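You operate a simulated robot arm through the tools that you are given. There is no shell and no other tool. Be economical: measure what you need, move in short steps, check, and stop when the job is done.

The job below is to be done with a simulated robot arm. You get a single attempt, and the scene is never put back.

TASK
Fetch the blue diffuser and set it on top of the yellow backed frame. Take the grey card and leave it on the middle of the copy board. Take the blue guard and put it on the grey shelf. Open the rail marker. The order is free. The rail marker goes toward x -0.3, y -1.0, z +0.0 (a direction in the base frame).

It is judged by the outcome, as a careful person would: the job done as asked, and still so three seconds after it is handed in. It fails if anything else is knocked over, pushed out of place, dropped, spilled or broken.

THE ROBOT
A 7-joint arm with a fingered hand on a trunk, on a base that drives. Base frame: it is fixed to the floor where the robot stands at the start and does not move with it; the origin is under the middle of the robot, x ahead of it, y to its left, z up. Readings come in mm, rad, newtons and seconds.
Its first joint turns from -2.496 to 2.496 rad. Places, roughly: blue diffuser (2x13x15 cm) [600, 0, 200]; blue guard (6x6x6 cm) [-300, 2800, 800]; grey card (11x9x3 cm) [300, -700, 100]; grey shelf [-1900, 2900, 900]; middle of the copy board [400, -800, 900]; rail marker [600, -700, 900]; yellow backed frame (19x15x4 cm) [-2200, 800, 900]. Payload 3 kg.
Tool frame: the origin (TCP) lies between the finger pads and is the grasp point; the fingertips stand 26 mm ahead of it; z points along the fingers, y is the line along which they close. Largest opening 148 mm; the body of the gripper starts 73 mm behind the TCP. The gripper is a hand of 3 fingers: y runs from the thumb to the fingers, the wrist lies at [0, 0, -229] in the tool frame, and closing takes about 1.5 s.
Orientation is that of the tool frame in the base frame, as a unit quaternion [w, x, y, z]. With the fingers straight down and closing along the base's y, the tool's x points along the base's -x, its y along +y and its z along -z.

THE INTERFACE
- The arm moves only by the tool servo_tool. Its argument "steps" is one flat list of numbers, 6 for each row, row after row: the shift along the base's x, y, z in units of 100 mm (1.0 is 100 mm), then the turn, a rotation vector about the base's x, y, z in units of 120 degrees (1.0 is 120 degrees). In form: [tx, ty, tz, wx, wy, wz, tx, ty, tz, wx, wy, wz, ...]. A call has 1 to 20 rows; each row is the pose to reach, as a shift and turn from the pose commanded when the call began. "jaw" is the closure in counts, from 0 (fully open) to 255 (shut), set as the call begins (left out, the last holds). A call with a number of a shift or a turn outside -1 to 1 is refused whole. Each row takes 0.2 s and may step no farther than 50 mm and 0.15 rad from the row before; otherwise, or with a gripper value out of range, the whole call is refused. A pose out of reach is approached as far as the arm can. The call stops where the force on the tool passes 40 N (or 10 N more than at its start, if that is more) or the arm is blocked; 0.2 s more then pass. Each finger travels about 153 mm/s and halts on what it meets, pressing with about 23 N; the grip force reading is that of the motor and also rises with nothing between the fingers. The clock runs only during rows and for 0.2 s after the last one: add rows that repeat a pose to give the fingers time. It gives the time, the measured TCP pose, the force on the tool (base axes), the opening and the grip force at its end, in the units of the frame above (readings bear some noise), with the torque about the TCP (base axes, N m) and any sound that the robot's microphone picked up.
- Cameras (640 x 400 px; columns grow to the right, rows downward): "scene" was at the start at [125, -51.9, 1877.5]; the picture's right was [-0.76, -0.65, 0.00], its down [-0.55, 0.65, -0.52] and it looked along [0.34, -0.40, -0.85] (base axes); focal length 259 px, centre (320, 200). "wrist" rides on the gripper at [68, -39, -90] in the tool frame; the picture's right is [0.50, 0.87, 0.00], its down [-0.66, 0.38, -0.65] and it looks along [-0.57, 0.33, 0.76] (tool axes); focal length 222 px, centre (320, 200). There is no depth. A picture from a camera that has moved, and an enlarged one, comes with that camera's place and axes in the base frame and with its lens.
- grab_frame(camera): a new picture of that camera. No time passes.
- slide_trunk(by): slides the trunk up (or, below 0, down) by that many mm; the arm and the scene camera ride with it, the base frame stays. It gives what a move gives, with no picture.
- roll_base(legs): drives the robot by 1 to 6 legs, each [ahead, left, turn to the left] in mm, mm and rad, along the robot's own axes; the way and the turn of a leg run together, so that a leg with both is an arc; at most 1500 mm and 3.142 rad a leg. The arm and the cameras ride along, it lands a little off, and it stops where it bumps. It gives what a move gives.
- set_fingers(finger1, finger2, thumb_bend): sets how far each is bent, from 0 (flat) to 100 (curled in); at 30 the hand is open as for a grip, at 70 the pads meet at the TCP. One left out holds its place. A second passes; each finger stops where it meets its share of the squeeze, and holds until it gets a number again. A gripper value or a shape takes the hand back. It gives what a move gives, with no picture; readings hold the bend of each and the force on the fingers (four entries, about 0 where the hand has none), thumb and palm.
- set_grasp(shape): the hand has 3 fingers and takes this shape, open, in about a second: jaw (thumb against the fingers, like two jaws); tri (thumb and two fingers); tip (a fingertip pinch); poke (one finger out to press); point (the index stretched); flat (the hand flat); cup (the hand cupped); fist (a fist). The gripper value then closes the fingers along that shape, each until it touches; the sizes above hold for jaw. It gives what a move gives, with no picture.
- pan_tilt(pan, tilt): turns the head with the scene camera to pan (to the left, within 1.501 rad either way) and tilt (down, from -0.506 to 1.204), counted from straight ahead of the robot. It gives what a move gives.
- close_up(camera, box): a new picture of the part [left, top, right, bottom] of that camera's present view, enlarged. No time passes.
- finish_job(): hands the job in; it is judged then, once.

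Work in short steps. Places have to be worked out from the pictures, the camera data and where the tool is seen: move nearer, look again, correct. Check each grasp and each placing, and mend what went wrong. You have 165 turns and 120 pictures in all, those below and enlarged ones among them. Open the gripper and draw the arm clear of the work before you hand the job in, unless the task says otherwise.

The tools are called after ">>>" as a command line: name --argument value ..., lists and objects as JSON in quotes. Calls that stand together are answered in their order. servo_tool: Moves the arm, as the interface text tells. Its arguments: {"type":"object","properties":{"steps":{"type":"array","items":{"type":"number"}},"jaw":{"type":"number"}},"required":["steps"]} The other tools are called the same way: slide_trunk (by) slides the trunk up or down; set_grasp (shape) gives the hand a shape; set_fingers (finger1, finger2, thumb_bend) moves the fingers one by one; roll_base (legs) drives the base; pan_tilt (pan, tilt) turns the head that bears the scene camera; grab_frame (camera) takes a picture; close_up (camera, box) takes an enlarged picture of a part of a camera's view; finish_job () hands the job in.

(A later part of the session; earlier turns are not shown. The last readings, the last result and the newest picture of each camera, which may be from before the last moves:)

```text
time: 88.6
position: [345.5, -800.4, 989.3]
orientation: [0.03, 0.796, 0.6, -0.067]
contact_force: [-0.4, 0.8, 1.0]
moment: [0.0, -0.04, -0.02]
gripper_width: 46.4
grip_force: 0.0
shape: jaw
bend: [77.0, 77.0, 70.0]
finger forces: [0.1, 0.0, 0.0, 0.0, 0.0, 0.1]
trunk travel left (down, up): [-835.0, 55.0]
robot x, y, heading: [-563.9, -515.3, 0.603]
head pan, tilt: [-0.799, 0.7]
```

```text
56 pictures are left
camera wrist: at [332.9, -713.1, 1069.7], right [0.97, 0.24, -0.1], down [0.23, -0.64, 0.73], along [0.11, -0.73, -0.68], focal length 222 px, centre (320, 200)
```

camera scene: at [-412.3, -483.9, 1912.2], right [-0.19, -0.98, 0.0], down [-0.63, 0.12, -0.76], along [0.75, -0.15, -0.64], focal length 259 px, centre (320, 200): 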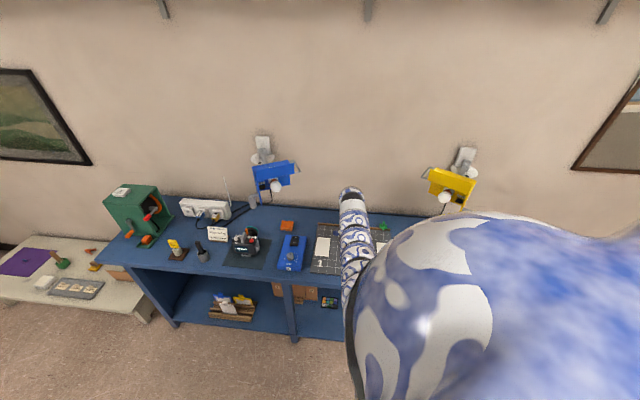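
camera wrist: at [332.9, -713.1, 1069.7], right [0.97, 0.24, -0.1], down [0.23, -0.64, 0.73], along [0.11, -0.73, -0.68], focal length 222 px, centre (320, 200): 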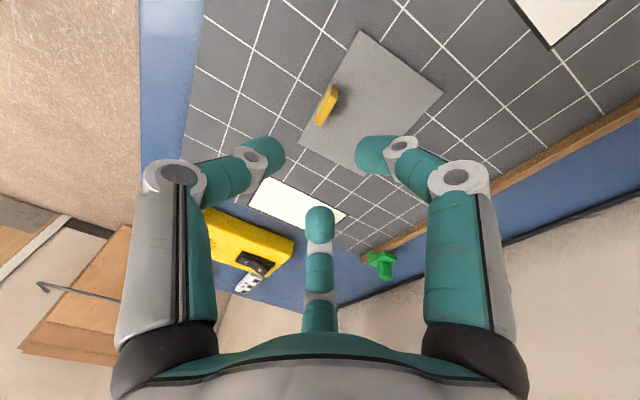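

The grey card lies flat at the middle of the board. Now I back off, move along the bench to the left bay and lower the trunk for the diffuser.

>>> roll_base --legs '[[-227, 285, 0], [676, 540, 0]]'

>>> slide_trunk --by -300

>>> slide_trunk --by -300

>>> pan_tilt --pan -0.6 --tilt 0.5

>>> grab_frame --camera "scene"

>>> grab_frame --camera "wrist"

```text
time: 95.1
position: [256.3, 119.4, 989.4]
orientation: [0.029, 0.799, 0.598, -0.067]
contact_force: [-0.1, 1.1, -0.2]
moment: [-0.02, -0.02, 0.02]
gripper_width: 46.2
grip_force: 0.1
shape: jaw
bend: [77.0, 77.0, 70.0]
finger forces: [0.0, 0.0, 0.0, 0.1, 0.0, 0.0]
trunk travel left (down, up): [-835.0, 55.0]
robot x, y, heading: [-655.2, 411.6, 0.597]
head pan, tilt: [-0.799, 0.7]
```

```text
time: 98.1
position: [254.9, 120.1, 688.4]
orientation: [0.03, 0.798, 0.598, -0.067]
contact_force: [0.6, 0.5, -0.2]
moment: [0.0, -0.02, 0.02]
gripper_width: 46.2
grip_force: 0.1
shape: jaw
bend: [77.0, 77.0, 70.0]
finger forces: [0.0, 0.0, 0.0, 0.0, 0.0, 0.0]
trunk travel left (down, up): [-535.0, 355.0]
robot x, y, heading: [-654.0, 412.4, 0.599]
head pan, tilt: [-0.799, 0.7]
```

```text
time: 101.1
position: [255.5, 119.3, 386.9]
orientation: [0.03, 0.798, 0.598, -0.067]
contact_force: [-0.5, 0.1, -0.6]
moment: [-0.03, 0.03, 0.01]
gripper_width: 46.3
grip_force: 0.1
shape: jaw
bend: [77.0, 77.0, 70.0]
finger forces: [0.0, 0.1, 0.1, 0.1, 0.0, 0.0]
trunk travel left (down, up): [-235.0, 655.0]
robot x, y, heading: [-653.4, 411.2, 0.598]
head pan, tilt: [-0.799, 0.7]
```

```text
time: 101.8
position: [255.5, 120.5, 387.3]
orientation: [0.03, 0.798, 0.598, -0.067]
contact_force: [-0.6, 0.5, 0.1]
moment: [0.0, -0.02, -0.02]
gripper_width: 46.3
grip_force: 0.1
shape: jaw
bend: [77.0, 77.0, 70.0]
finger forces: [0.0, 0.1, 0.0, 0.0, 0.0, 0.1]
trunk travel left (down, up): [-235.0, 655.0]
robot x, y, heading: [-648.8, 414.3, 0.599]
head pan, tilt: [-0.6, 0.499]
```

```text
55 pictures are left
camera scene: at [-494.2, 458.0, 1329.9], right [0.0, -1.0, 0.0], down [-0.48, 0.0, -0.88], along [0.88, 0.0, -0.48], focal length 259 px, centre (320, 200)
```

scene: 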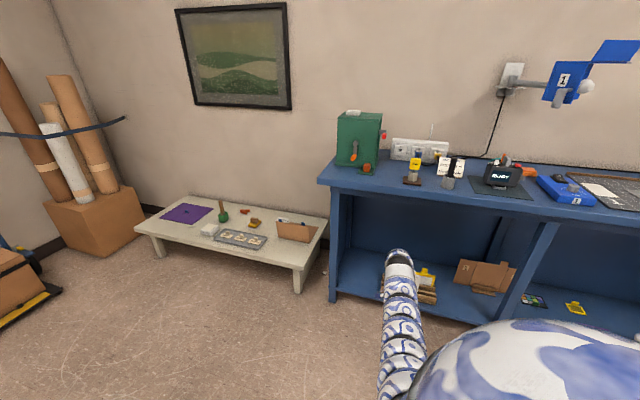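

```text
54 pictures are left
camera wrist: at [243.4, 206.5, 469.0], right [0.97, 0.23, -0.1], down [0.23, -0.65, 0.73], along [0.1, -0.73, -0.68], focal length 222 px, centre (320, 200)
```

wrist: 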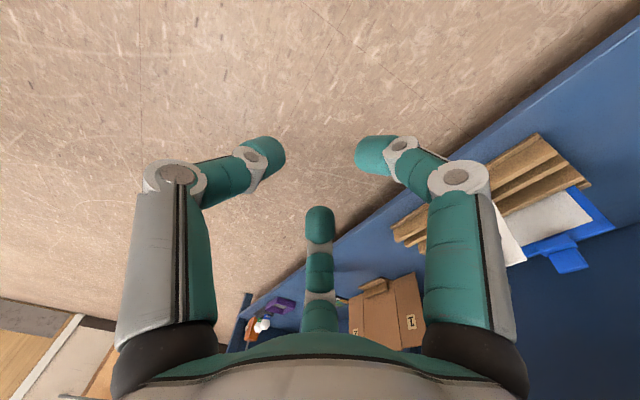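

The clip on top of the blue diffuser triangulates to (624, 12, ~286). The hand is aligned along the bench; I drive in 320 mm at this height (arm top ≈ 700, underside ≈ 810).

>>> roll_base --legs '[[202, -249, 0]]'

>>> grab_frame --camera "wrist"

>>> grab_frame --camera "scene"

```text
time: 104.0
position: [569.0, 27.5, 389.3]
orientation: [0.03, 0.797, 0.6, -0.067]
contact_force: [0.9, -0.2, 1.3]
moment: [0.03, -0.01, -0.04]
gripper_width: 46.3
grip_force: 0.1
shape: jaw
bend: [77.0, 77.0, 70.0]
finger forces: [0.1, 0.0, 0.0, 0.0, 0.0, 0.1]
trunk travel left (down, up): [-235.0, 655.0]
robot x, y, heading: [-338.4, 318.9, 0.595]
head pan, tilt: [-0.6, 0.499]
```

```text
53 pictures are left
camera wrist: at [555.6, 114.3, 469.1], right [0.97, 0.23, -0.1], down [0.23, -0.65, 0.73], along [0.11, -0.73, -0.68], focal length 222 px, centre (320, 200)
```

wrist: 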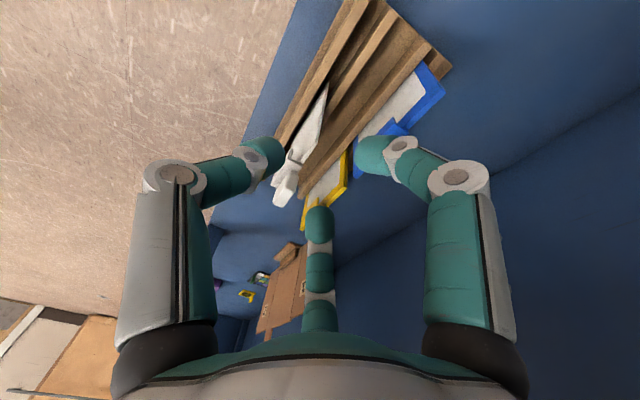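

```text
52 pictures are left
camera scene: at [-182.9, 363.2, 1330.0], right [0.0, -1.0, 0.0], down [-0.48, 0.0, -0.88], along [0.88, 0.0, -0.48], focal length 259 px, centre (320, 200)
```

scene: 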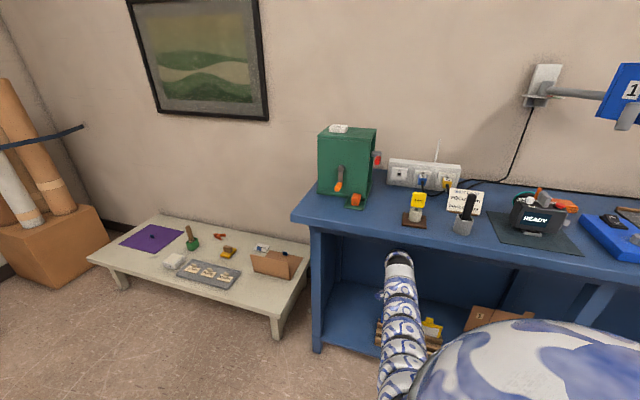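

I move the TCP over the clip and look again.

>>> servo_tool --steps '[0.25, -0.06, 0, 0, 0, 0, 0.52, -0.11, 0, 0, 0, 0]'

>>> grab_frame --camera "wrist"

```text
time: 104.8
position: [576.3, 38.4, 367.7]
orientation: [0.013, 0.792, 0.605, -0.078]
contact_force: [-0.6, 0.1, -0.3]
moment: [0.0, 0.02, -0.01]
gripper_width: 46.5
grip_force: 0.0
shape: jaw
bend: [77.0, 77.0, 70.0]
finger forces: [0.0, 0.1, 0.0, 0.0, 0.0, 0.0]
out of reach, approached as far as the arm can: row 2
trunk travel left (down, up): [-235.0, 655.0]
robot x, y, heading: [-349.6, 320.3, 0.604]
head pan, tilt: [-0.6, 0.499]
stopped in row 2: the arm was blocked; the commanded pose is now the measured one
```

```text
51 pictures are left
camera wrist: at [566.8, 123.6, 449.5], right [0.96, 0.25, -0.13], down [0.27, -0.65, 0.71], along [0.09, -0.72, -0.69], focal length 222 px, centre (320, 200)
```

wrist: 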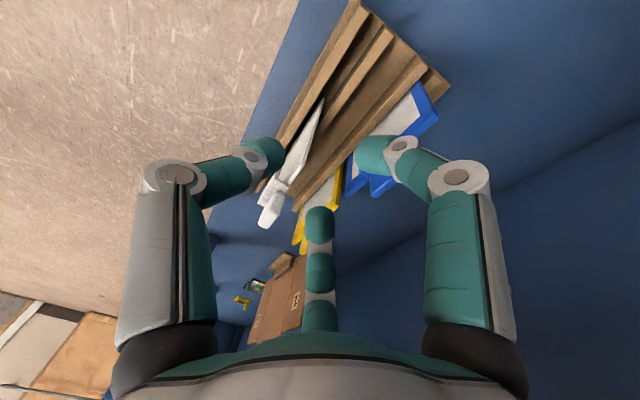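

Clip is at ≈ (625, 13), top z ≈ 300. The arm's at its reach limit, so I drive 85 mm closer, then bring the hand back over the clip.

>>> roll_base --legs '[[45, -72, 0]]'

>>> grab_frame --camera "wrist"

```text
time: 105.5
position: [578.8, 36.9, 359.3]
orientation: [0.011, 0.792, 0.606, -0.081]
contact_force: [-0.2, -0.5, 0.3]
moment: [-0.01, -0.03, -0.04]
gripper_width: 46.5
grip_force: 0.1
shape: jaw
bend: [77.0, 77.0, 70.0]
finger forces: [0.0, 0.0, 0.0, 0.0, 0.0, 0.0]
trunk travel left (down, up): [-235.0, 655.0]
robot x, y, heading: [-342.3, 319.7, 0.605]
head pan, tilt: [-0.6, 0.499]
stopped in leg 1: the robot was blocked; the commanded pose is now the measured one
```

```text
50 pictures are left
camera wrist: at [569.2, 122.2, 440.8], right [0.96, 0.25, -0.14], down [0.27, -0.65, 0.71], along [0.08, -0.72, -0.69], focal length 222 px, centre (320, 200)
```

wrist: 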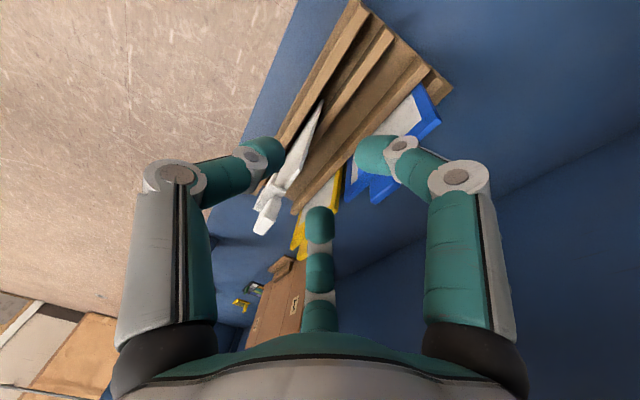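

The robot body appears to meet the bench-top edge at this trunk height. I'll back out, lower the trunk fully, and raise the hand with the arm instead.

>>> roll_base --legs '[[-188, 234, 0]]'

>>> servo_tool --steps '[0, 0, 0.33, 0, 0, 0, 0, 0, 0.66, 0, 0, 0, 0, 0, 1.0, 0, 0, 0]'

>>> slide_trunk --by -230

>>> servo_tool --steps '[0, 0, 0.33, 0, 0, 0, 0, 0, 0.66, 0, 0, 0, 0, 0, 1.0, 0, 0, 0]'

>>> grab_frame --camera "scene"

```text
time: 107.5
position: [289.6, 126.1, 356.3]
orientation: [0.009, 0.791, 0.606, -0.082]
contact_force: [0.4, 0.9, -0.5]
moment: [-0.01, 0.03, 0.0]
gripper_width: 46.7
grip_force: 0.1
shape: jaw
bend: [77.0, 77.0, 70.0]
finger forces: [0.0, 0.0, 0.0, 0.1, 0.0, 0.0]
trunk travel left (down, up): [-235.0, 655.0]
robot x, y, heading: [-637.5, 407.8, 0.605]
head pan, tilt: [-0.6, 0.499]
```

```text
time: 108.3
position: [289.3, 122.6, 457.3]
orientation: [0.008, 0.793, 0.604, -0.082]
contact_force: [-0.1, 0.1, -0.1]
moment: [0.02, 0.02, 0.0]
gripper_width: 46.7
grip_force: 0.1
shape: jaw
bend: [77.0, 77.0, 70.0]
finger forces: [0.1, 0.0, 0.0, 0.0, 0.0, 0.1]
trunk travel left (down, up): [-235.0, 655.0]
robot x, y, heading: [-635.9, 409.5, 0.608]
head pan, tilt: [-0.6, 0.499]
```

```text
time: 110.8
position: [288.9, 124.5, 227.2]
orientation: [0.009, 0.792, 0.605, -0.082]
contact_force: [0.9, 0.0, -0.2]
moment: [0.0, 0.02, -0.01]
gripper_width: 46.4
grip_force: 0.0
shape: jaw
bend: [77.0, 77.0, 70.0]
finger forces: [0.0, 0.0, 0.0, 0.0, 0.0, 0.0]
trunk travel left (down, up): [-5.0, 885.0]
robot x, y, heading: [-635.2, 408.1, 0.607]
head pan, tilt: [-0.6, 0.499]
```

```text
time: 111.6
position: [291.1, 123.1, 324.5]
orientation: [0.009, 0.792, 0.605, -0.082]
contact_force: [-0.6, 0.6, 0.3]
moment: [-0.02, 0.05, -0.04]
gripper_width: 46.8
grip_force: 0.0
shape: jaw
bend: [77.0, 77.0, 70.0]
finger forces: [0.1, 0.1, 0.0, 0.0, 0.0, 0.0]
trunk travel left (down, up): [-5.0, 885.0]
robot x, y, heading: [-637.5, 408.3, 0.604]
head pan, tilt: [-0.6, 0.499]
```

```text
49 pictures are left
camera scene: at [-478.7, 454.7, 1099.9], right [0.0, -1.0, 0.0], down [-0.48, 0.0, -0.88], along [0.88, 0.0, -0.48], focal length 259 px, centre (320, 200)
```

scene: 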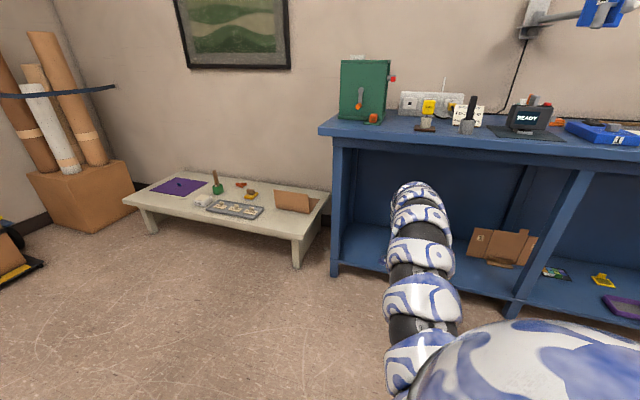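

I extend the arm forward (flattening its arch) and up a bit, before driving in.

>>> servo_tool --steps '[0.24, -0.07, 0.1, 0, 0, 0, 0.48, -0.14, 0.2, 0, 0, 0, 0.72, -0.21, 0.3, 0, 0, 0, 0.96, -0.287, 0.35, 0, 0, 0]'

>>> grab_frame --camera "scene"

```text
time: 112.6
position: [348.1, 107.2, 354.5]
orientation: [0.008, 0.793, 0.604, -0.082]
contact_force: [0.1, -0.3, 0.0]
moment: [0.03, 0.03, -0.02]
gripper_width: 46.6
grip_force: 0.1
shape: jaw
bend: [77.0, 77.0, 70.0]
finger forces: [0.0, 0.0, 0.0, 0.0, 0.1, 0.0]
out of reach, approached as far as the arm can: row 3, 4
trunk travel left (down, up): [-5.0, 885.0]
robot x, y, heading: [-639.5, 407.2, 0.604]
head pan, tilt: [-0.6, 0.499]
```

```text
48 pictures are left
camera scene: at [-479.1, 454.9, 1100.0], right [0.0, -1.0, 0.0], down [-0.48, 0.0, -0.88], along [0.88, 0.0, -0.48], focal length 259 px, centre (320, 200)
```

scene: 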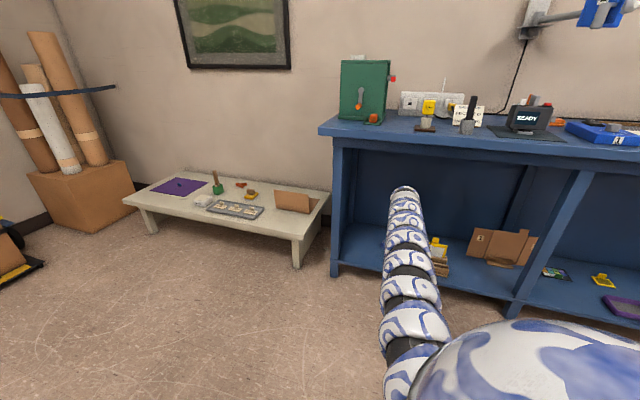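

Arm is flat now (top ≈ 705 mm). I drive in 285 mm so the hand comes over the clip.

>>> roll_base --legs '[[169, -230, 0]]'

>>> grab_frame --camera "wrist"

```text
time: 114.5
position: [619.1, 10.5, 353.2]
orientation: [0.009, 0.793, 0.604, -0.082]
contact_force: [0.0, -0.4, 0.0]
moment: [0.02, 0.0, 0.04]
gripper_width: 46.5
grip_force: 0.1
shape: jaw
bend: [77.0, 77.0, 70.0]
finger forces: [0.0, 0.1, 0.1, 0.0, 0.1, 0.0]
trunk travel left (down, up): [-5.0, 885.0]
robot x, y, heading: [-369.9, 314.7, 0.601]
head pan, tilt: [-0.6, 0.499]
```

```text
47 pictures are left
camera wrist: at [610.4, 94.8, 436.4], right [0.96, 0.24, -0.14], down [0.27, -0.65, 0.71], along [0.08, -0.72, -0.69], focal length 222 px, centre (320, 200)
```

wrist: 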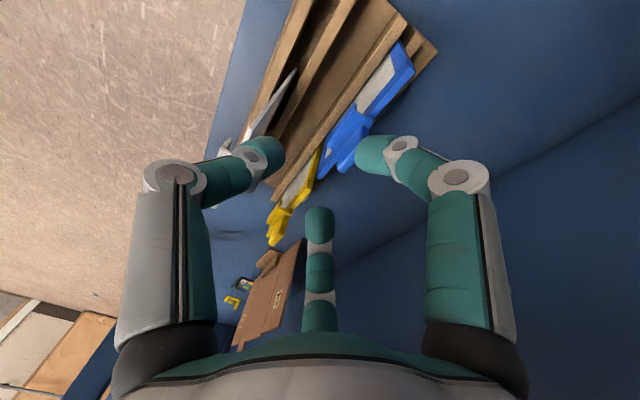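

Clip centre ≈ (633, 5, 285); it's ~14 mm further in than the hand centre. I drive 40 mm more, then pull the hand back with the arm to have reach to spare.

>>> roll_base --legs '[[30, -27, 0]]'

>>> grab_frame --camera "wrist"

```text
time: 115.4
position: [659.7, 4.0, 353.6]
orientation: [0.009, 0.793, 0.603, -0.082]
contact_force: [-0.7, -0.5, -0.7]
moment: [0.02, 0.01, 0.01]
gripper_width: 46.5
grip_force: 0.0
shape: jaw
bend: [77.0, 77.0, 70.0]
finger forces: [0.1, 0.0, 0.1, 0.0, 0.1, 0.0]
trunk travel left (down, up): [-5.0, 885.0]
robot x, y, heading: [-323.3, 311.7, 0.603]
head pan, tilt: [-0.6, 0.499]
```

```text
46 pictures are left
camera wrist: at [650.5, 88.7, 436.5], right [0.96, 0.24, -0.14], down [0.27, -0.65, 0.71], along [0.08, -0.72, -0.69], focal length 222 px, centre (320, 200)
```

wrist: 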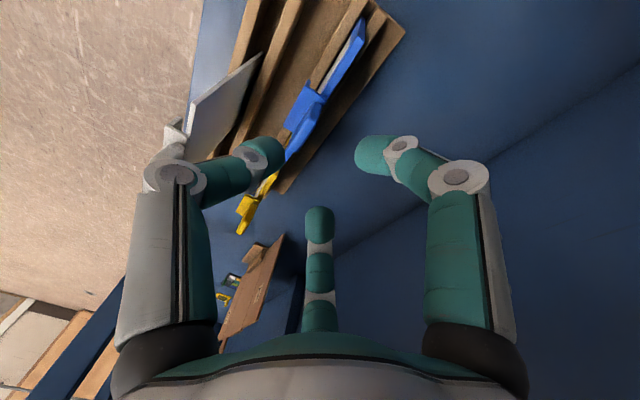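

Clip at (634, 8, 289). I bring the hand back over it, then descend.

>>> servo_tool --steps '[-0.12, 0.03, 0, 0, 0, 0, -0.24, 0.06, 0, 0, 0, 0, -0.24, 0.06, -0.15, 0, 0, 0]'

>>> grab_frame --camera "wrist"

```text
time: 116.2
position: [635.1, 8.7, 339.7]
orientation: [0.008, 0.793, 0.604, -0.083]
contact_force: [-0.6, -0.8, 0.2]
moment: [-0.02, 0.02, -0.01]
gripper_width: 46.7
grip_force: 0.1
shape: jaw
bend: [77.0, 77.0, 70.0]
finger forces: [0.0, 0.0, 0.0, 0.1, 0.1, 0.0]
trunk travel left (down, up): [-5.0, 885.0]
robot x, y, heading: [-326.3, 303.2, 0.595]
head pan, tilt: [-0.6, 0.499]
```

```text
45 pictures are left
camera wrist: at [626.3, 94.0, 422.0], right [0.96, 0.24, -0.14], down [0.27, -0.65, 0.71], along [0.08, -0.72, -0.69], focal length 222 px, centre (320, 200)
```

wrist: 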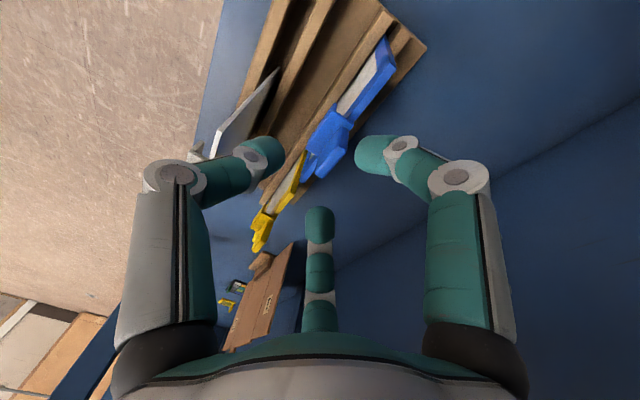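

Clip is centred between thumb and fingers. Descend to z≈304.

>>> servo_tool --steps '[0.01, 0.02, -0.15, 0, 0, 0, 0.02, 0.03, -0.28, 0, 0, 0, 0.02, 0.03, -0.36, 0, 0, 0]'

>>> grab_frame --camera "wrist"

```text
time: 117.0
position: [637.1, 11.6, 302.7]
orientation: [0.009, 0.793, 0.604, -0.081]
contact_force: [0.5, 0.7, 0.9]
moment: [0.01, -0.01, -0.04]
gripper_width: 46.5
grip_force: 0.2
shape: jaw
bend: [77.0, 77.0, 70.0]
finger forces: [0.1, 0.1, 0.0, 0.0, 0.0, 0.0]
trunk travel left (down, up): [-5.0, 885.0]
robot x, y, heading: [-324.6, 311.4, 0.605]
head pan, tilt: [-0.6, 0.499]
```

```text
44 pictures are left
camera wrist: at [627.9, 96.4, 384.7], right [0.96, 0.24, -0.14], down [0.27, -0.65, 0.71], along [0.08, -0.72, -0.69], focal length 222 px, centre (320, 200)
```

wrist: 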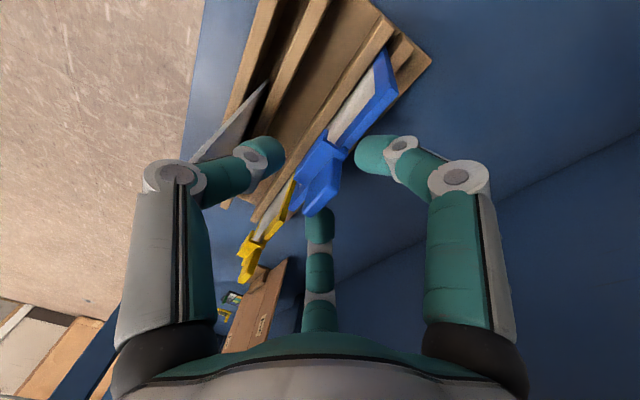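

Clip handle sits between the pads. I lower 6 mm more and close.

>>> servo_tool --steps '[0, 0, -0.06, 0, 0, 0]'

>>> servo_tool --steps '[0, 0, 0, 0, 0, 0, 0, 0, 0, 0, 0, 0, 0, 0, 0, 0, 0, 0, 0, 0, 0, 0, 0, 0]' --jaw 255

>>> grab_frame --camera "wrist"

```text
time: 117.4
position: [636.4, 13.1, 297.1]
orientation: [0.008, 0.793, 0.604, -0.082]
contact_force: [-0.3, -0.3, -0.8]
moment: [0.0, 0.02, -0.01]
gripper_width: 46.8
grip_force: 0.1
shape: jaw
bend: [77.0, 77.0, 70.0]
finger forces: [0.1, 0.0, 0.0, 0.0, 0.0, 0.0]
trunk travel left (down, up): [-5.0, 885.0]
robot x, y, heading: [-325.9, 309.2, 0.6]
head pan, tilt: [-0.6, 0.499]
```

```text
time: 118.4
position: [637.0, 11.9, 297.0]
orientation: [0.009, 0.793, 0.604, -0.082]
contact_force: [0.6, 0.3, -0.7]
moment: [-0.01, -0.13, -0.02]
gripper_width: 9.1
grip_force: 22.9
shape: jaw
bend: [73.0, 73.0, 70.0]
finger forces: [20.1, 18.3, 0.1, 0.0, 21.2, 0.1]
trunk travel left (down, up): [-5.0, 885.0]
robot x, y, heading: [-324.6, 309.7, 0.598]
head pan, tilt: [-0.6, 0.499]
```

```text
43 pictures are left
camera wrist: at [627.7, 96.8, 378.8], right [0.96, 0.24, -0.14], down [0.27, -0.65, 0.71], along [0.08, -0.72, -0.69], focal length 222 px, centre (320, 200)
```

wrist: 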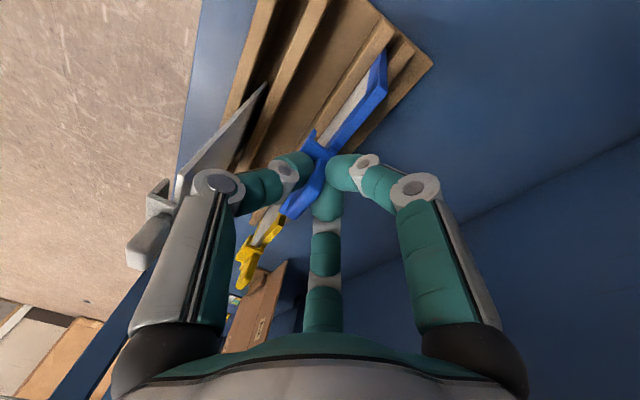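

All three digits grip the clip. I lift 60 mm straight up with the arm.

>>> servo_tool --steps '[0, 0, 0.12, 0, 0, 0, 0, 0, 0.24, 0, 0, 0, 0, 0, 0.36, 0, 0, 0, 0, 0, 0.48, 0, 0, 0, 0, 0, 0.6, 0, 0, 0]'

>>> grab_frame --camera "wrist"

```text
time: 119.6
position: [639.3, 11.9, 357.5]
orientation: [0.01, 0.793, 0.603, -0.082]
contact_force: [0.3, -0.1, -0.2]
moment: [0.02, -0.02, -0.01]
gripper_width: 8.6
grip_force: 23.2
shape: jaw
bend: [73.0, 73.0, 70.0]
finger forces: [20.6, 0.0, 0.0, 0.0, 21.9, 0.0]
trunk travel left (down, up): [-5.0, 885.0]
robot x, y, heading: [-326.0, 310.7, 0.601]
head pan, tilt: [-0.6, 0.499]
```

```text
42 pictures are left
camera wrist: at [629.2, 97.4, 438.6], right [0.96, 0.24, -0.14], down [0.27, -0.65, 0.71], along [0.08, -0.72, -0.69], focal length 222 px, centre (320, 200)
```

wrist: 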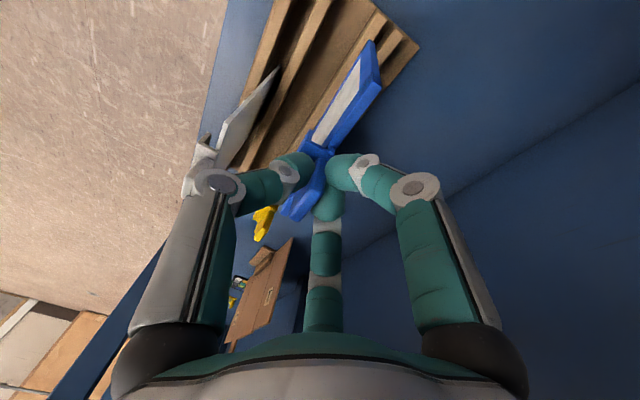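

Lifted cleanly. 15 mm more, then slide left along the bench 100 mm to clear the white board, and look.

>>> servo_tool --steps '[0, 0, 0.15, 0, 0, 0]'

>>> roll_base --legs '[[78, 63, 0]]'

>>> grab_frame --camera "wrist"

```text
time: 120.0
position: [637.0, 11.6, 371.3]
orientation: [0.009, 0.793, 0.604, -0.082]
contact_force: [0.2, 0.1, -0.6]
moment: [0.04, 0.0, 0.0]
gripper_width: 8.7
grip_force: 23.0
shape: jaw
bend: [73.0, 73.0, 70.0]
finger forces: [20.6, 0.1, 0.0, 0.1, 21.9, 0.0]
trunk travel left (down, up): [-5.0, 885.0]
robot x, y, heading: [-323.0, 311.7, 0.601]
head pan, tilt: [-0.6, 0.499]
```

```text
time: 121.2
position: [667.4, 111.4, 370.6]
orientation: [0.009, 0.793, 0.604, -0.081]
contact_force: [-0.1, 0.5, -0.8]
moment: [0.04, 0.02, -0.02]
gripper_width: 8.6
grip_force: 23.5
shape: jaw
bend: [73.0, 73.0, 70.0]
finger forces: [20.6, 0.0, 0.0, 0.1, 22.0, 0.0]
trunk travel left (down, up): [-5.0, 885.0]
robot x, y, heading: [-295.5, 406.6, 0.601]
head pan, tilt: [-0.6, 0.499]
```

```text
41 pictures are left
camera wrist: at [658.7, 195.7, 453.5], right [0.96, 0.24, -0.14], down [0.27, -0.65, 0.71], along [0.08, -0.72, -0.69], focal length 222 px, centre (320, 200)
```

wrist: 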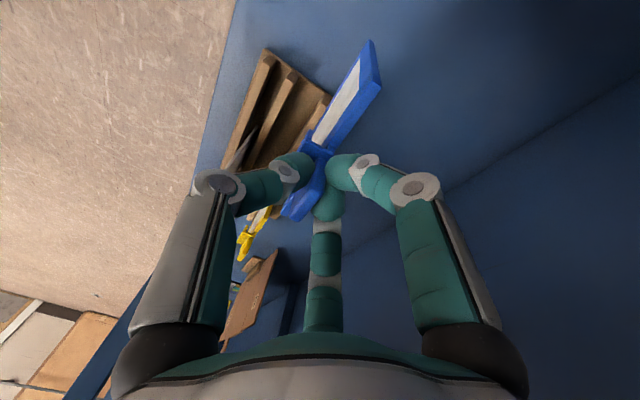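

Clear of the white board. Back out 340 mm.

>>> roll_base --legs '[[-214, 264, 0]]'

>>> slide_trunk --by 400

>>> slide_trunk --by 400

>>> pan_tilt --pan 1.5 --tilt 0.6

>>> grab_frame --camera "scene"

```text
time: 123.4
position: [339.4, 205.9, 370.5]
orientation: [0.008, 0.793, 0.604, -0.082]
contact_force: [0.9, -0.1, 0.2]
moment: [0.01, -0.03, 0.0]
gripper_width: 8.6
grip_force: 23.0
shape: jaw
bend: [73.0, 73.0, 70.0]
finger forces: [20.9, 0.0, 0.0, 0.0, 21.9, 0.0]
trunk travel left (down, up): [-5.0, 885.0]
robot x, y, heading: [-626.3, 500.4, 0.602]
head pan, tilt: [-0.6, 0.499]
```

```text
time: 127.3
position: [338.8, 205.8, 772.0]
orientation: [0.009, 0.793, 0.604, -0.081]
contact_force: [-0.4, -0.3, -1.3]
moment: [0.03, 0.05, 0.01]
gripper_width: 8.9
grip_force: 22.8
shape: jaw
bend: [73.0, 73.0, 70.0]
finger forces: [20.9, 0.0, 0.0, 0.1, 21.9, 0.0]
trunk travel left (down, up): [-405.0, 485.0]
robot x, y, heading: [-625.2, 502.4, 0.602]
head pan, tilt: [-0.6, 0.499]
```

```text
time: 131.1
position: [340.0, 206.0, 1170.7]
orientation: [0.009, 0.793, 0.603, -0.082]
contact_force: [-1.2, -0.2, -0.4]
moment: [0.02, 0.0, -0.04]
gripper_width: 8.8
grip_force: 23.0
shape: jaw
bend: [73.0, 73.0, 70.0]
finger forces: [21.0, 0.0, 0.0, 0.0, 21.9, 0.0]
trunk travel left (down, up): [-805.0, 85.0]
robot x, y, heading: [-623.6, 502.3, 0.598]
head pan, tilt: [-0.6, 0.499]
```

```text
time: 133.1
position: [338.9, 206.0, 1170.7]
orientation: [0.009, 0.793, 0.604, -0.081]
contact_force: [-0.5, -0.5, -2.2]
moment: [0.01, -0.01, 0.02]
gripper_width: 8.9
grip_force: 23.3
shape: jaw
bend: [73.0, 73.0, 70.0]
finger forces: [20.9, 0.0, 0.0, 0.0, 21.9, 0.0]
trunk travel left (down, up): [-805.0, 85.0]
robot x, y, heading: [-623.7, 500.5, 0.602]
head pan, tilt: [1.499, 0.6]
```

```text
40 pictures are left
camera scene: at [-601.8, 624.5, 1890.9], right [0.86, 0.5, 0.0], down [0.28, -0.49, -0.83], along [-0.42, 0.71, -0.56], focal length 259 px, centre (320, 200)
```

scene: 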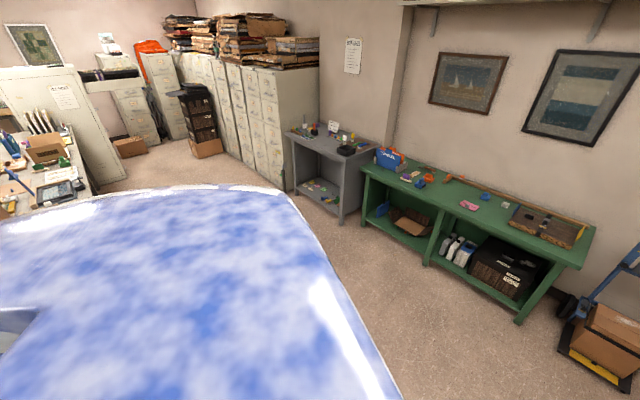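

Diffuser is held at z≈1170. I now drive around the central table's end: first +y, then turn right 90°, then along the aisle toward the yellow frame (staying ~200 mm off).

>>> roll_base --legs '[[679, 989, 0], [0, 0, -1.569]]'

>>> pan_tilt --pan -0.8 --tilt 0.6

>>> grab_frame --camera "scene"

```text
time: 142.9
position: [-919.8, 731.1, 1171.6]
orientation: [-0.051, 0.989, -0.126, -0.064]
contact_force: [-0.7, 0.1, -0.3]
moment: [0.02, -0.02, 0.0]
gripper_width: 8.3
grip_force: 23.2
shape: jaw
bend: [73.0, 73.0, 70.0]
finger forces: [21.2, 0.0, 0.1, 0.1, 21.2, 0.0]
trunk travel left (down, up): [-805.0, 85.0]
robot x, y, heading: [-631.9, 1698.1, -0.956]
head pan, tilt: [1.499, 0.6]
```

```text
time: 145.1
position: [-918.6, 731.5, 1171.7]
orientation: [-0.051, 0.988, -0.127, -0.065]
contact_force: [1.2, -0.1, -0.7]
moment: [0.0, 0.03, 0.02]
gripper_width: 8.5
grip_force: 22.8
shape: jaw
bend: [73.0, 73.0, 70.0]
finger forces: [21.2, 0.0, 0.0, 0.0, 21.3, 0.0]
trunk travel left (down, up): [-805.0, 85.0]
robot x, y, heading: [-637.1, 1701.6, -0.956]
head pan, tilt: [-0.799, 0.6]
```

```text
39 pictures are left
camera scene: at [-606.3, 1546.7, 1890.9], right [-0.98, 0.18, 0.0], down [0.1, 0.56, -0.82], along [-0.15, -0.81, -0.57], focal length 259 px, centre (320, 200)
```

scene: 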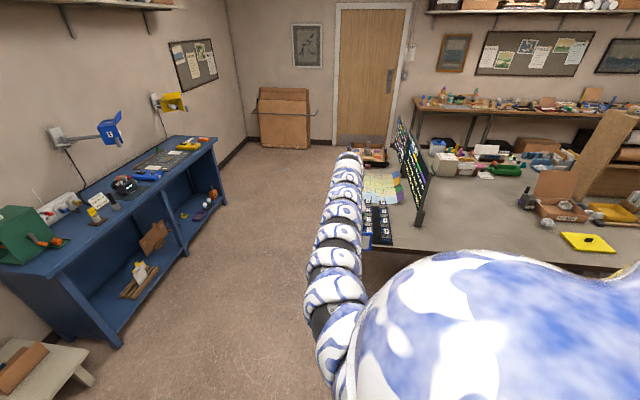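

The yellow frame is visible near the table edge at right. I enlarge it.

>>> close_up --camera "scene" --box '[510, 180, 640, 265]'

```text
4.71 times, centred on (575, 222) of scene
camera zoom: at [-606.3, 1546.7, 1890.9], right [-0.98, 0.18, 0.0], down [0.1, 0.56, -0.82], along [-0.15, -0.81, -0.57], focal length 1217 px, centre (-880, 94)
```

zoom: 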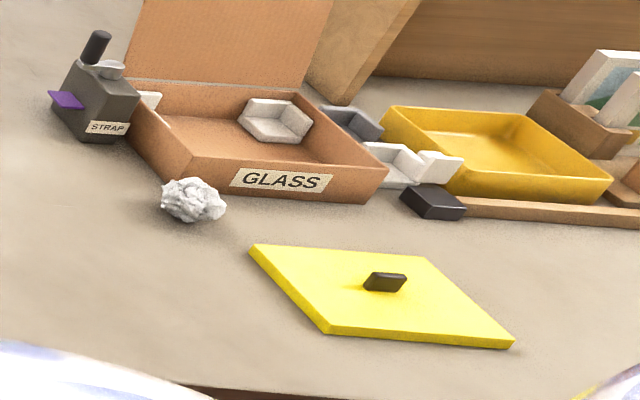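

The yellow backed frame is the flat yellow panel with a black knob (centre ≈ (−2235, 790), 190 mm along the table edge). I'll lay the diffuser down on it, so I first level and pitch the tool forward here in free space, in stages.

>>> servo_tool --steps '[0, 0, 0, -0.009, -0.033, -0.003, 0, 0, 0, -0.0176, -0.0656, -0.0057]'

>>> servo_tool --steps '[0, 0, 0, -0.06, 0.016, 0, 0, 0, 0, -0.12, 0.032, 0, 0, 0, 0, -0.18, 0.048, 0, 0, 0, 0, -0.24, 0.064, 0, 0, 0, 0, -0.3, 0.08, 0]'

>>> grab_frame --camera "wrist"

```text
time: 145.7
position: [-919.2, 733.2, 1171.5]
orientation: [-0.042, 0.991, -0.129, 0.006]
contact_force: [-0.1, 0.6, -1.8]
moment: [-0.02, 0.04, -0.01]
gripper_width: 8.4
grip_force: 23.3
shape: jaw
bend: [73.0, 73.0, 70.0]
finger forces: [0.1, 0.0, 0.0, 0.0, 21.3, 0.0]
trunk travel left (down, up): [-805.0, 85.0]
robot x, y, heading: [-637.8, 1700.3, -0.958]
head pan, tilt: [-0.799, 0.6]
```

```text
time: 146.9
position: [-936.0, 665.2, 1141.6]
orientation: [0.276, 0.952, -0.125, -0.034]
contact_force: [-0.2, -0.6, -0.5]
moment: [0.03, -0.04, 0.0]
gripper_width: 8.4
grip_force: 22.9
shape: jaw
bend: [73.0, 74.0, 70.0]
finger forces: [0.0, 0.0, 0.0, 0.0, 22.9, 0.0]
out of reach, approached as far as the arm can: row 3, 4, 5
trunk travel left (down, up): [-805.0, 85.0]
robot x, y, heading: [-636.3, 1702.9, -0.955]
head pan, tilt: [-0.799, 0.6]
```

```text
37 pictures are left
camera wrist: at [-849.4, 726.8, 1196.8], right [0.29, -0.83, 0.47], down [-0.63, 0.2, 0.75], along [-0.72, -0.51, -0.47], focal length 222 px, centre (320, 200)
```

wrist: 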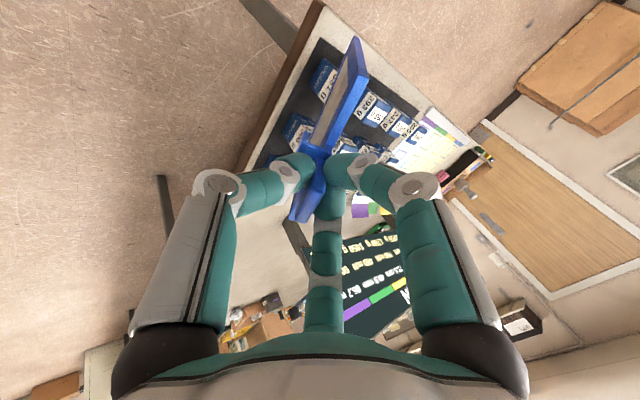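

Pitch 33° so far with the grip firm; the arm needs to extend when pitching. I first travel along the aisle to line up with the frame, staying back from the table.

>>> roll_base --legs '[[-1068, -710, 0]]'

>>> servo_tool --steps '[-0.08, -0.26, 0, -0.06, 0.016, 0, -0.15, -0.5, 0, -0.12, 0.032, 0, -0.21, -0.7, 0, -0.18, 0.048, 0, -0.27, -0.9, 0, -0.24, 0.064, 0, -0.27, -0.92, 0, -0.3, 0.08, 0]'

>>> grab_frame --camera "wrist"

>>> grab_frame --camera "scene"

```text
time: 153.3
position: [-2138.0, 1139.0, 1143.7]
orientation: [0.275, 0.952, -0.127, -0.036]
contact_force: [-0.6, -0.2, -0.4]
moment: [-0.02, -0.02, 0.0]
gripper_width: 8.4
grip_force: 23.2
shape: jaw
bend: [73.0, 74.0, 70.0]
finger forces: [0.0, 0.1, 0.0, 0.1, 22.9, 0.0]
trunk travel left (down, up): [-805.0, 85.0]
robot x, y, heading: [-1834.8, 2170.4, -0.958]
head pan, tilt: [-0.799, 0.6]
```

```text
time: 154.8
position: [-2092.6, 960.0, 1384.1]
orientation: [0.668, 0.717, -0.193, 0.051]
contact_force: [-0.2, 0.9, -1.8]
moment: [0.03, 0.0, -0.02]
gripper_width: 8.4
grip_force: 22.9
shape: jaw
bend: [73.0, 74.0, 70.0]
finger forces: [0.0, 0.0, 0.0, 0.0, 23.8, 0.2]
out of reach, approached as far as the arm can: row 2
trunk travel left (down, up): [-805.0, 85.0]
robot x, y, heading: [-1836.7, 2168.9, -0.96]
head pan, tilt: [-0.799, 0.6]
stopped in row 5: the arm was blocked; the commanded pose is now the measured one
```

```text
36 pictures are left
camera wrist: at [-2001.4, 1035.2, 1378.2], right [0.16, -0.13, 0.98], down [-0.61, 0.76, 0.21], along [-0.77, -0.63, 0.04], focal length 222 px, centre (320, 200)
```

wrist: 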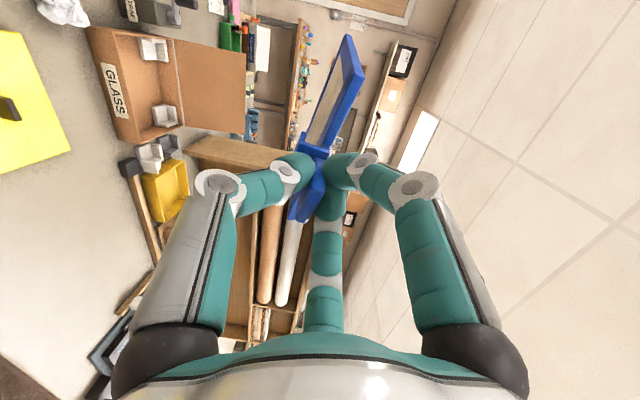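

```text
35 pictures are left
camera scene: at [-1809.2, 2015.3, 1890.7], right [-0.98, 0.19, 0.0], down [0.11, 0.56, -0.82], along [-0.15, -0.81, -0.57], focal length 259 px, centre (320, 200)
```

scene: 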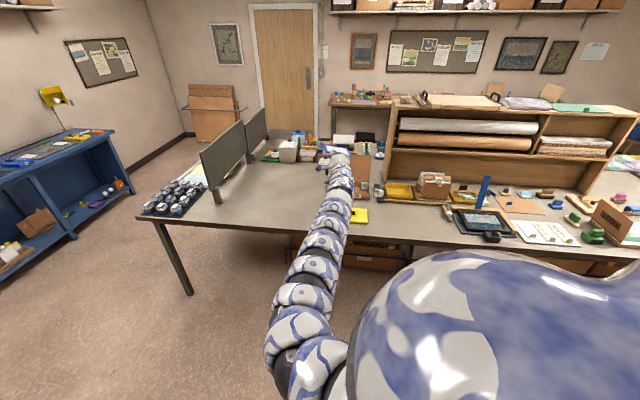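

The tool is nearly horizontal now (arm extended high), rolled ~20°. I correct the roll and set ~70° pitch while still in free space.

>>> servo_tool --steps '[0, 0, 0, 0.037, 0.031, -0.003, 0, 0, 0, 0.074, 0.061, -0.006, 0, 0, 0, 0.11, 0.092, -0.009, 0, 0, 0, 0.147, 0.1225, -0.012]'

>>> grab_frame --camera "wrist"

```text
time: 155.8
position: [-2091.7, 962.4, 1383.5]
orientation: [0.569, 0.81, -0.118, -0.078]
contact_force: [0.0, 0.8, -0.7]
moment: [0.09, -0.02, -0.02]
gripper_width: 8.7
grip_force: 23.5
shape: jaw
bend: [73.0, 74.0, 70.0]
finger forces: [0.0, 0.0, 0.1, 0.0, 23.3, 0.1]
trunk travel left (down, up): [-805.0, 85.0]
robot x, y, heading: [-1832.8, 2167.6, -0.96]
head pan, tilt: [-0.799, 0.6]
```

```text
34 pictures are left
camera wrist: at [-1997.8, 1035.4, 1377.7], right [0.39, -0.42, 0.82], down [-0.5, 0.65, 0.57], along [-0.77, -0.63, 0.05], focal length 222 px, centre (320, 200)
```

wrist: 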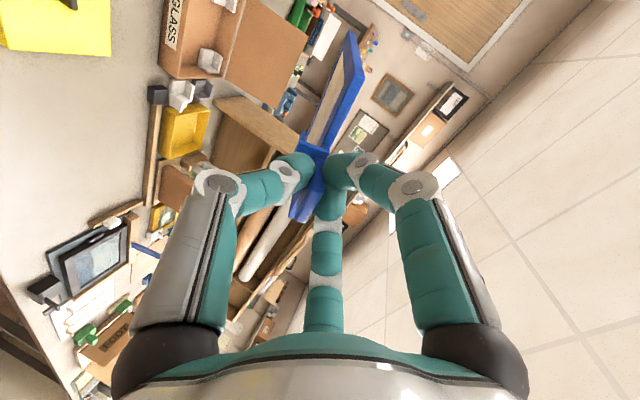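

Orientation is as wanted (70° pitch, level). I lower the trunk 280 mm and look at the panel.

>>> slide_trunk --by -280

>>> pan_tilt --pan -0.75 --tilt 0.5

>>> grab_frame --camera "wrist"

>>> grab_frame --camera "scene"

```text
time: 158.6
position: [-2091.9, 960.9, 1104.4]
orientation: [0.57, 0.81, -0.118, -0.078]
contact_force: [0.1, 0.1, -0.2]
moment: [0.06, 0.0, 0.0]
gripper_width: 8.7
grip_force: 23.1
shape: jaw
bend: [73.0, 74.0, 70.0]
finger forces: [0.1, 0.1, 0.1, 0.1, 23.5, 0.0]
trunk travel left (down, up): [-525.0, 365.0]
robot x, y, heading: [-1836.0, 2168.2, -0.958]
head pan, tilt: [-0.799, 0.6]
```

```text
time: 159.2
position: [-2091.9, 961.5, 1103.8]
orientation: [0.57, 0.809, -0.12, -0.078]
contact_force: [0.1, 0.6, -0.4]
moment: [0.05, -0.03, 0.03]
gripper_width: 8.5
grip_force: 22.7
shape: jaw
bend: [73.0, 74.0, 70.0]
finger forces: [0.0, 0.1, 0.0, 0.0, 23.4, 0.0]
trunk travel left (down, up): [-525.0, 365.0]
robot x, y, heading: [-1834.6, 2165.7, -0.959]
head pan, tilt: [-0.75, 0.499]
```

```text
33 pictures are left
camera wrist: at [-1999.5, 1035.7, 1097.8], right [0.39, -0.42, 0.82], down [-0.5, 0.65, 0.57], along [-0.78, -0.63, 0.05], focal length 222 px, centre (320, 200)
```

wrist: 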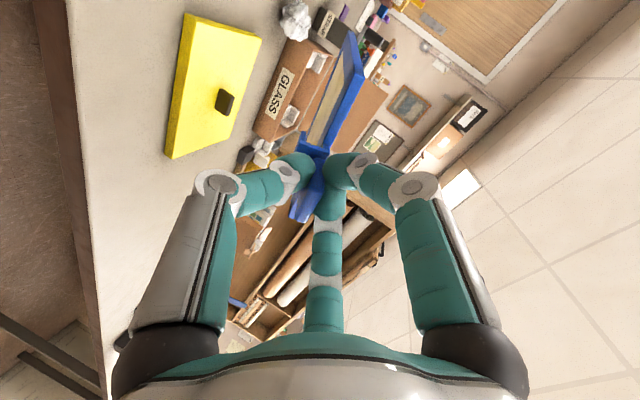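

```text
32 pictures are left
camera scene: at [-1804.0, 2013.4, 1619.9], right [-0.99, 0.14, 0.0], down [0.07, 0.47, -0.88], along [-0.12, -0.87, -0.48], focal length 259 px, centre (320, 200)
```

scene: 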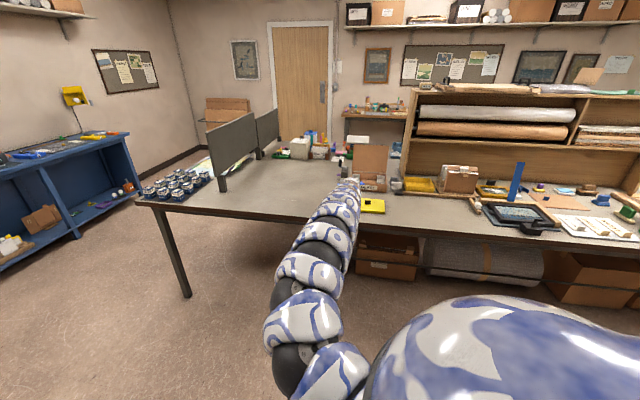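

Panel top z≈890, knob ≈ (−2238, 790, top 915). I'll rest the diffuser over the knob and panel, its far part beyond the knob: TCP goal ≈ (−2236, 844). Drive there at height, then lower.

>>> roll_base --legs '[[13, -185, 0]]'

>>> slide_trunk --by -95

>>> grab_frame --camera "wrist"

>>> close_up --camera "scene" --box '[300, 140, 460, 240]'

```text
time: 160.8
position: [-2233.6, 843.7, 1102.9]
orientation: [0.57, 0.81, -0.119, -0.078]
contact_force: [-1.3, -0.1, -0.5]
moment: [0.01, -0.05, 0.02]
gripper_width: 8.6
grip_force: 22.7
shape: jaw
bend: [73.0, 74.0, 70.0]
finger forces: [0.0, 0.0, 0.0, 0.0, 23.4, 0.1]
trunk travel left (down, up): [-525.0, 365.0]
robot x, y, heading: [-1981.9, 2052.3, -0.96]
head pan, tilt: [-0.75, 0.499]
```

```text
time: 162.1
position: [-2234.6, 844.4, 1009.4]
orientation: [0.569, 0.81, -0.118, -0.078]
contact_force: [0.8, -0.1, -0.9]
moment: [0.05, -0.03, -0.02]
gripper_width: 8.5
grip_force: 23.0
shape: jaw
bend: [73.0, 74.0, 70.0]
finger forces: [0.0, 0.1, 0.1, 0.0, 23.3, 0.1]
trunk travel left (down, up): [-430.0, 460.0]
robot x, y, heading: [-1983.7, 2051.8, -0.958]
head pan, tilt: [-0.75, 0.499]
```

```text
31 pictures are left
camera wrist: at [-2141.4, 918.9, 1002.9], right [0.39, -0.42, 0.82], down [-0.5, 0.65, 0.57], along [-0.78, -0.63, 0.05], focal length 222 px, centre (320, 200)
```

wrist: 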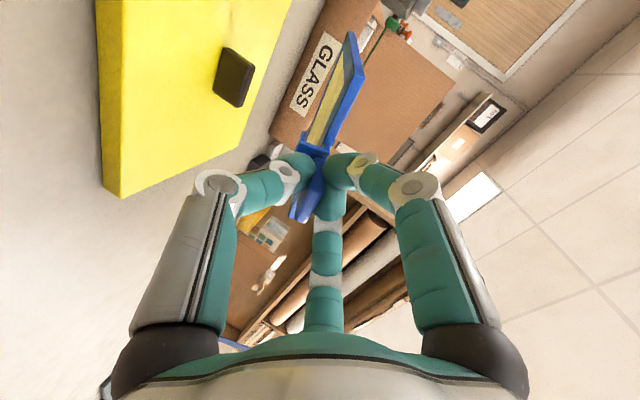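

```text
4.00 times, centred on (380, 190) of scene
camera zoom: at [-1947.4, 1896.9, 1525.0], right [-0.99, 0.14, 0.0], down [0.07, 0.47, -0.88], along [-0.12, -0.87, -0.48], focal length 1035 px, centre (80, 240)
```

zoom: 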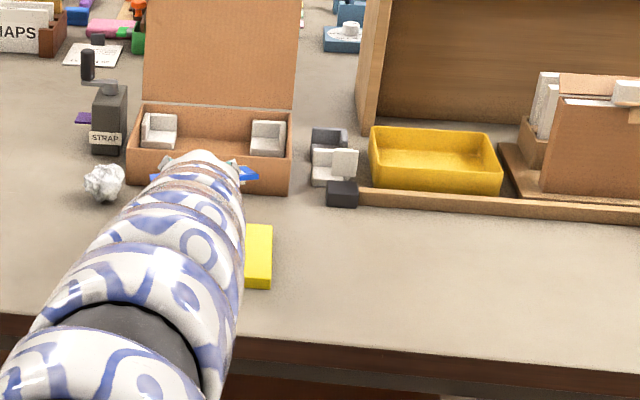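

Geometry checks out: plate is aligned with the tool, knob at (−2242, 791). I lower with the arm to just above contact, shifting 6 mm inward.

>>> servo_tool --steps '[0, -0.03, -0.2, 0, 0, 0, 0.02, -0.06, -0.4, 0, 0, 0, 0.04, -0.08, -0.5, 0, 0, 0]'

>>> grab_frame --camera "wrist"

```text
time: 162.9
position: [-2229.4, 835.5, 959.1]
orientation: [0.57, 0.809, -0.118, -0.078]
contact_force: [0.0, 0.1, -0.7]
moment: [0.04, 0.01, -0.01]
gripper_width: 8.4
grip_force: 23.2
shape: jaw
bend: [73.0, 74.0, 70.0]
finger forces: [0.0, 0.0, 0.0, 0.1, 23.4, 0.0]
trunk travel left (down, up): [-430.0, 460.0]
robot x, y, heading: [-1984.6, 2054.5, -0.959]
head pan, tilt: [-0.75, 0.499]
```

```text
29 pictures are left
camera wrist: at [-2137.2, 910.3, 952.8], right [0.39, -0.42, 0.82], down [-0.5, 0.65, 0.57], along [-0.78, -0.63, 0.05], focal length 222 px, centre (320, 200)
```

wrist: 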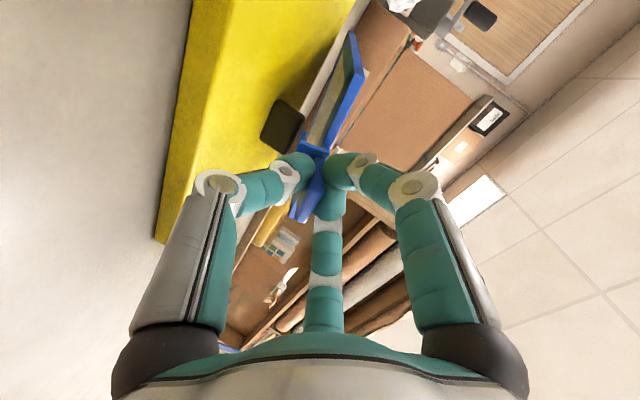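

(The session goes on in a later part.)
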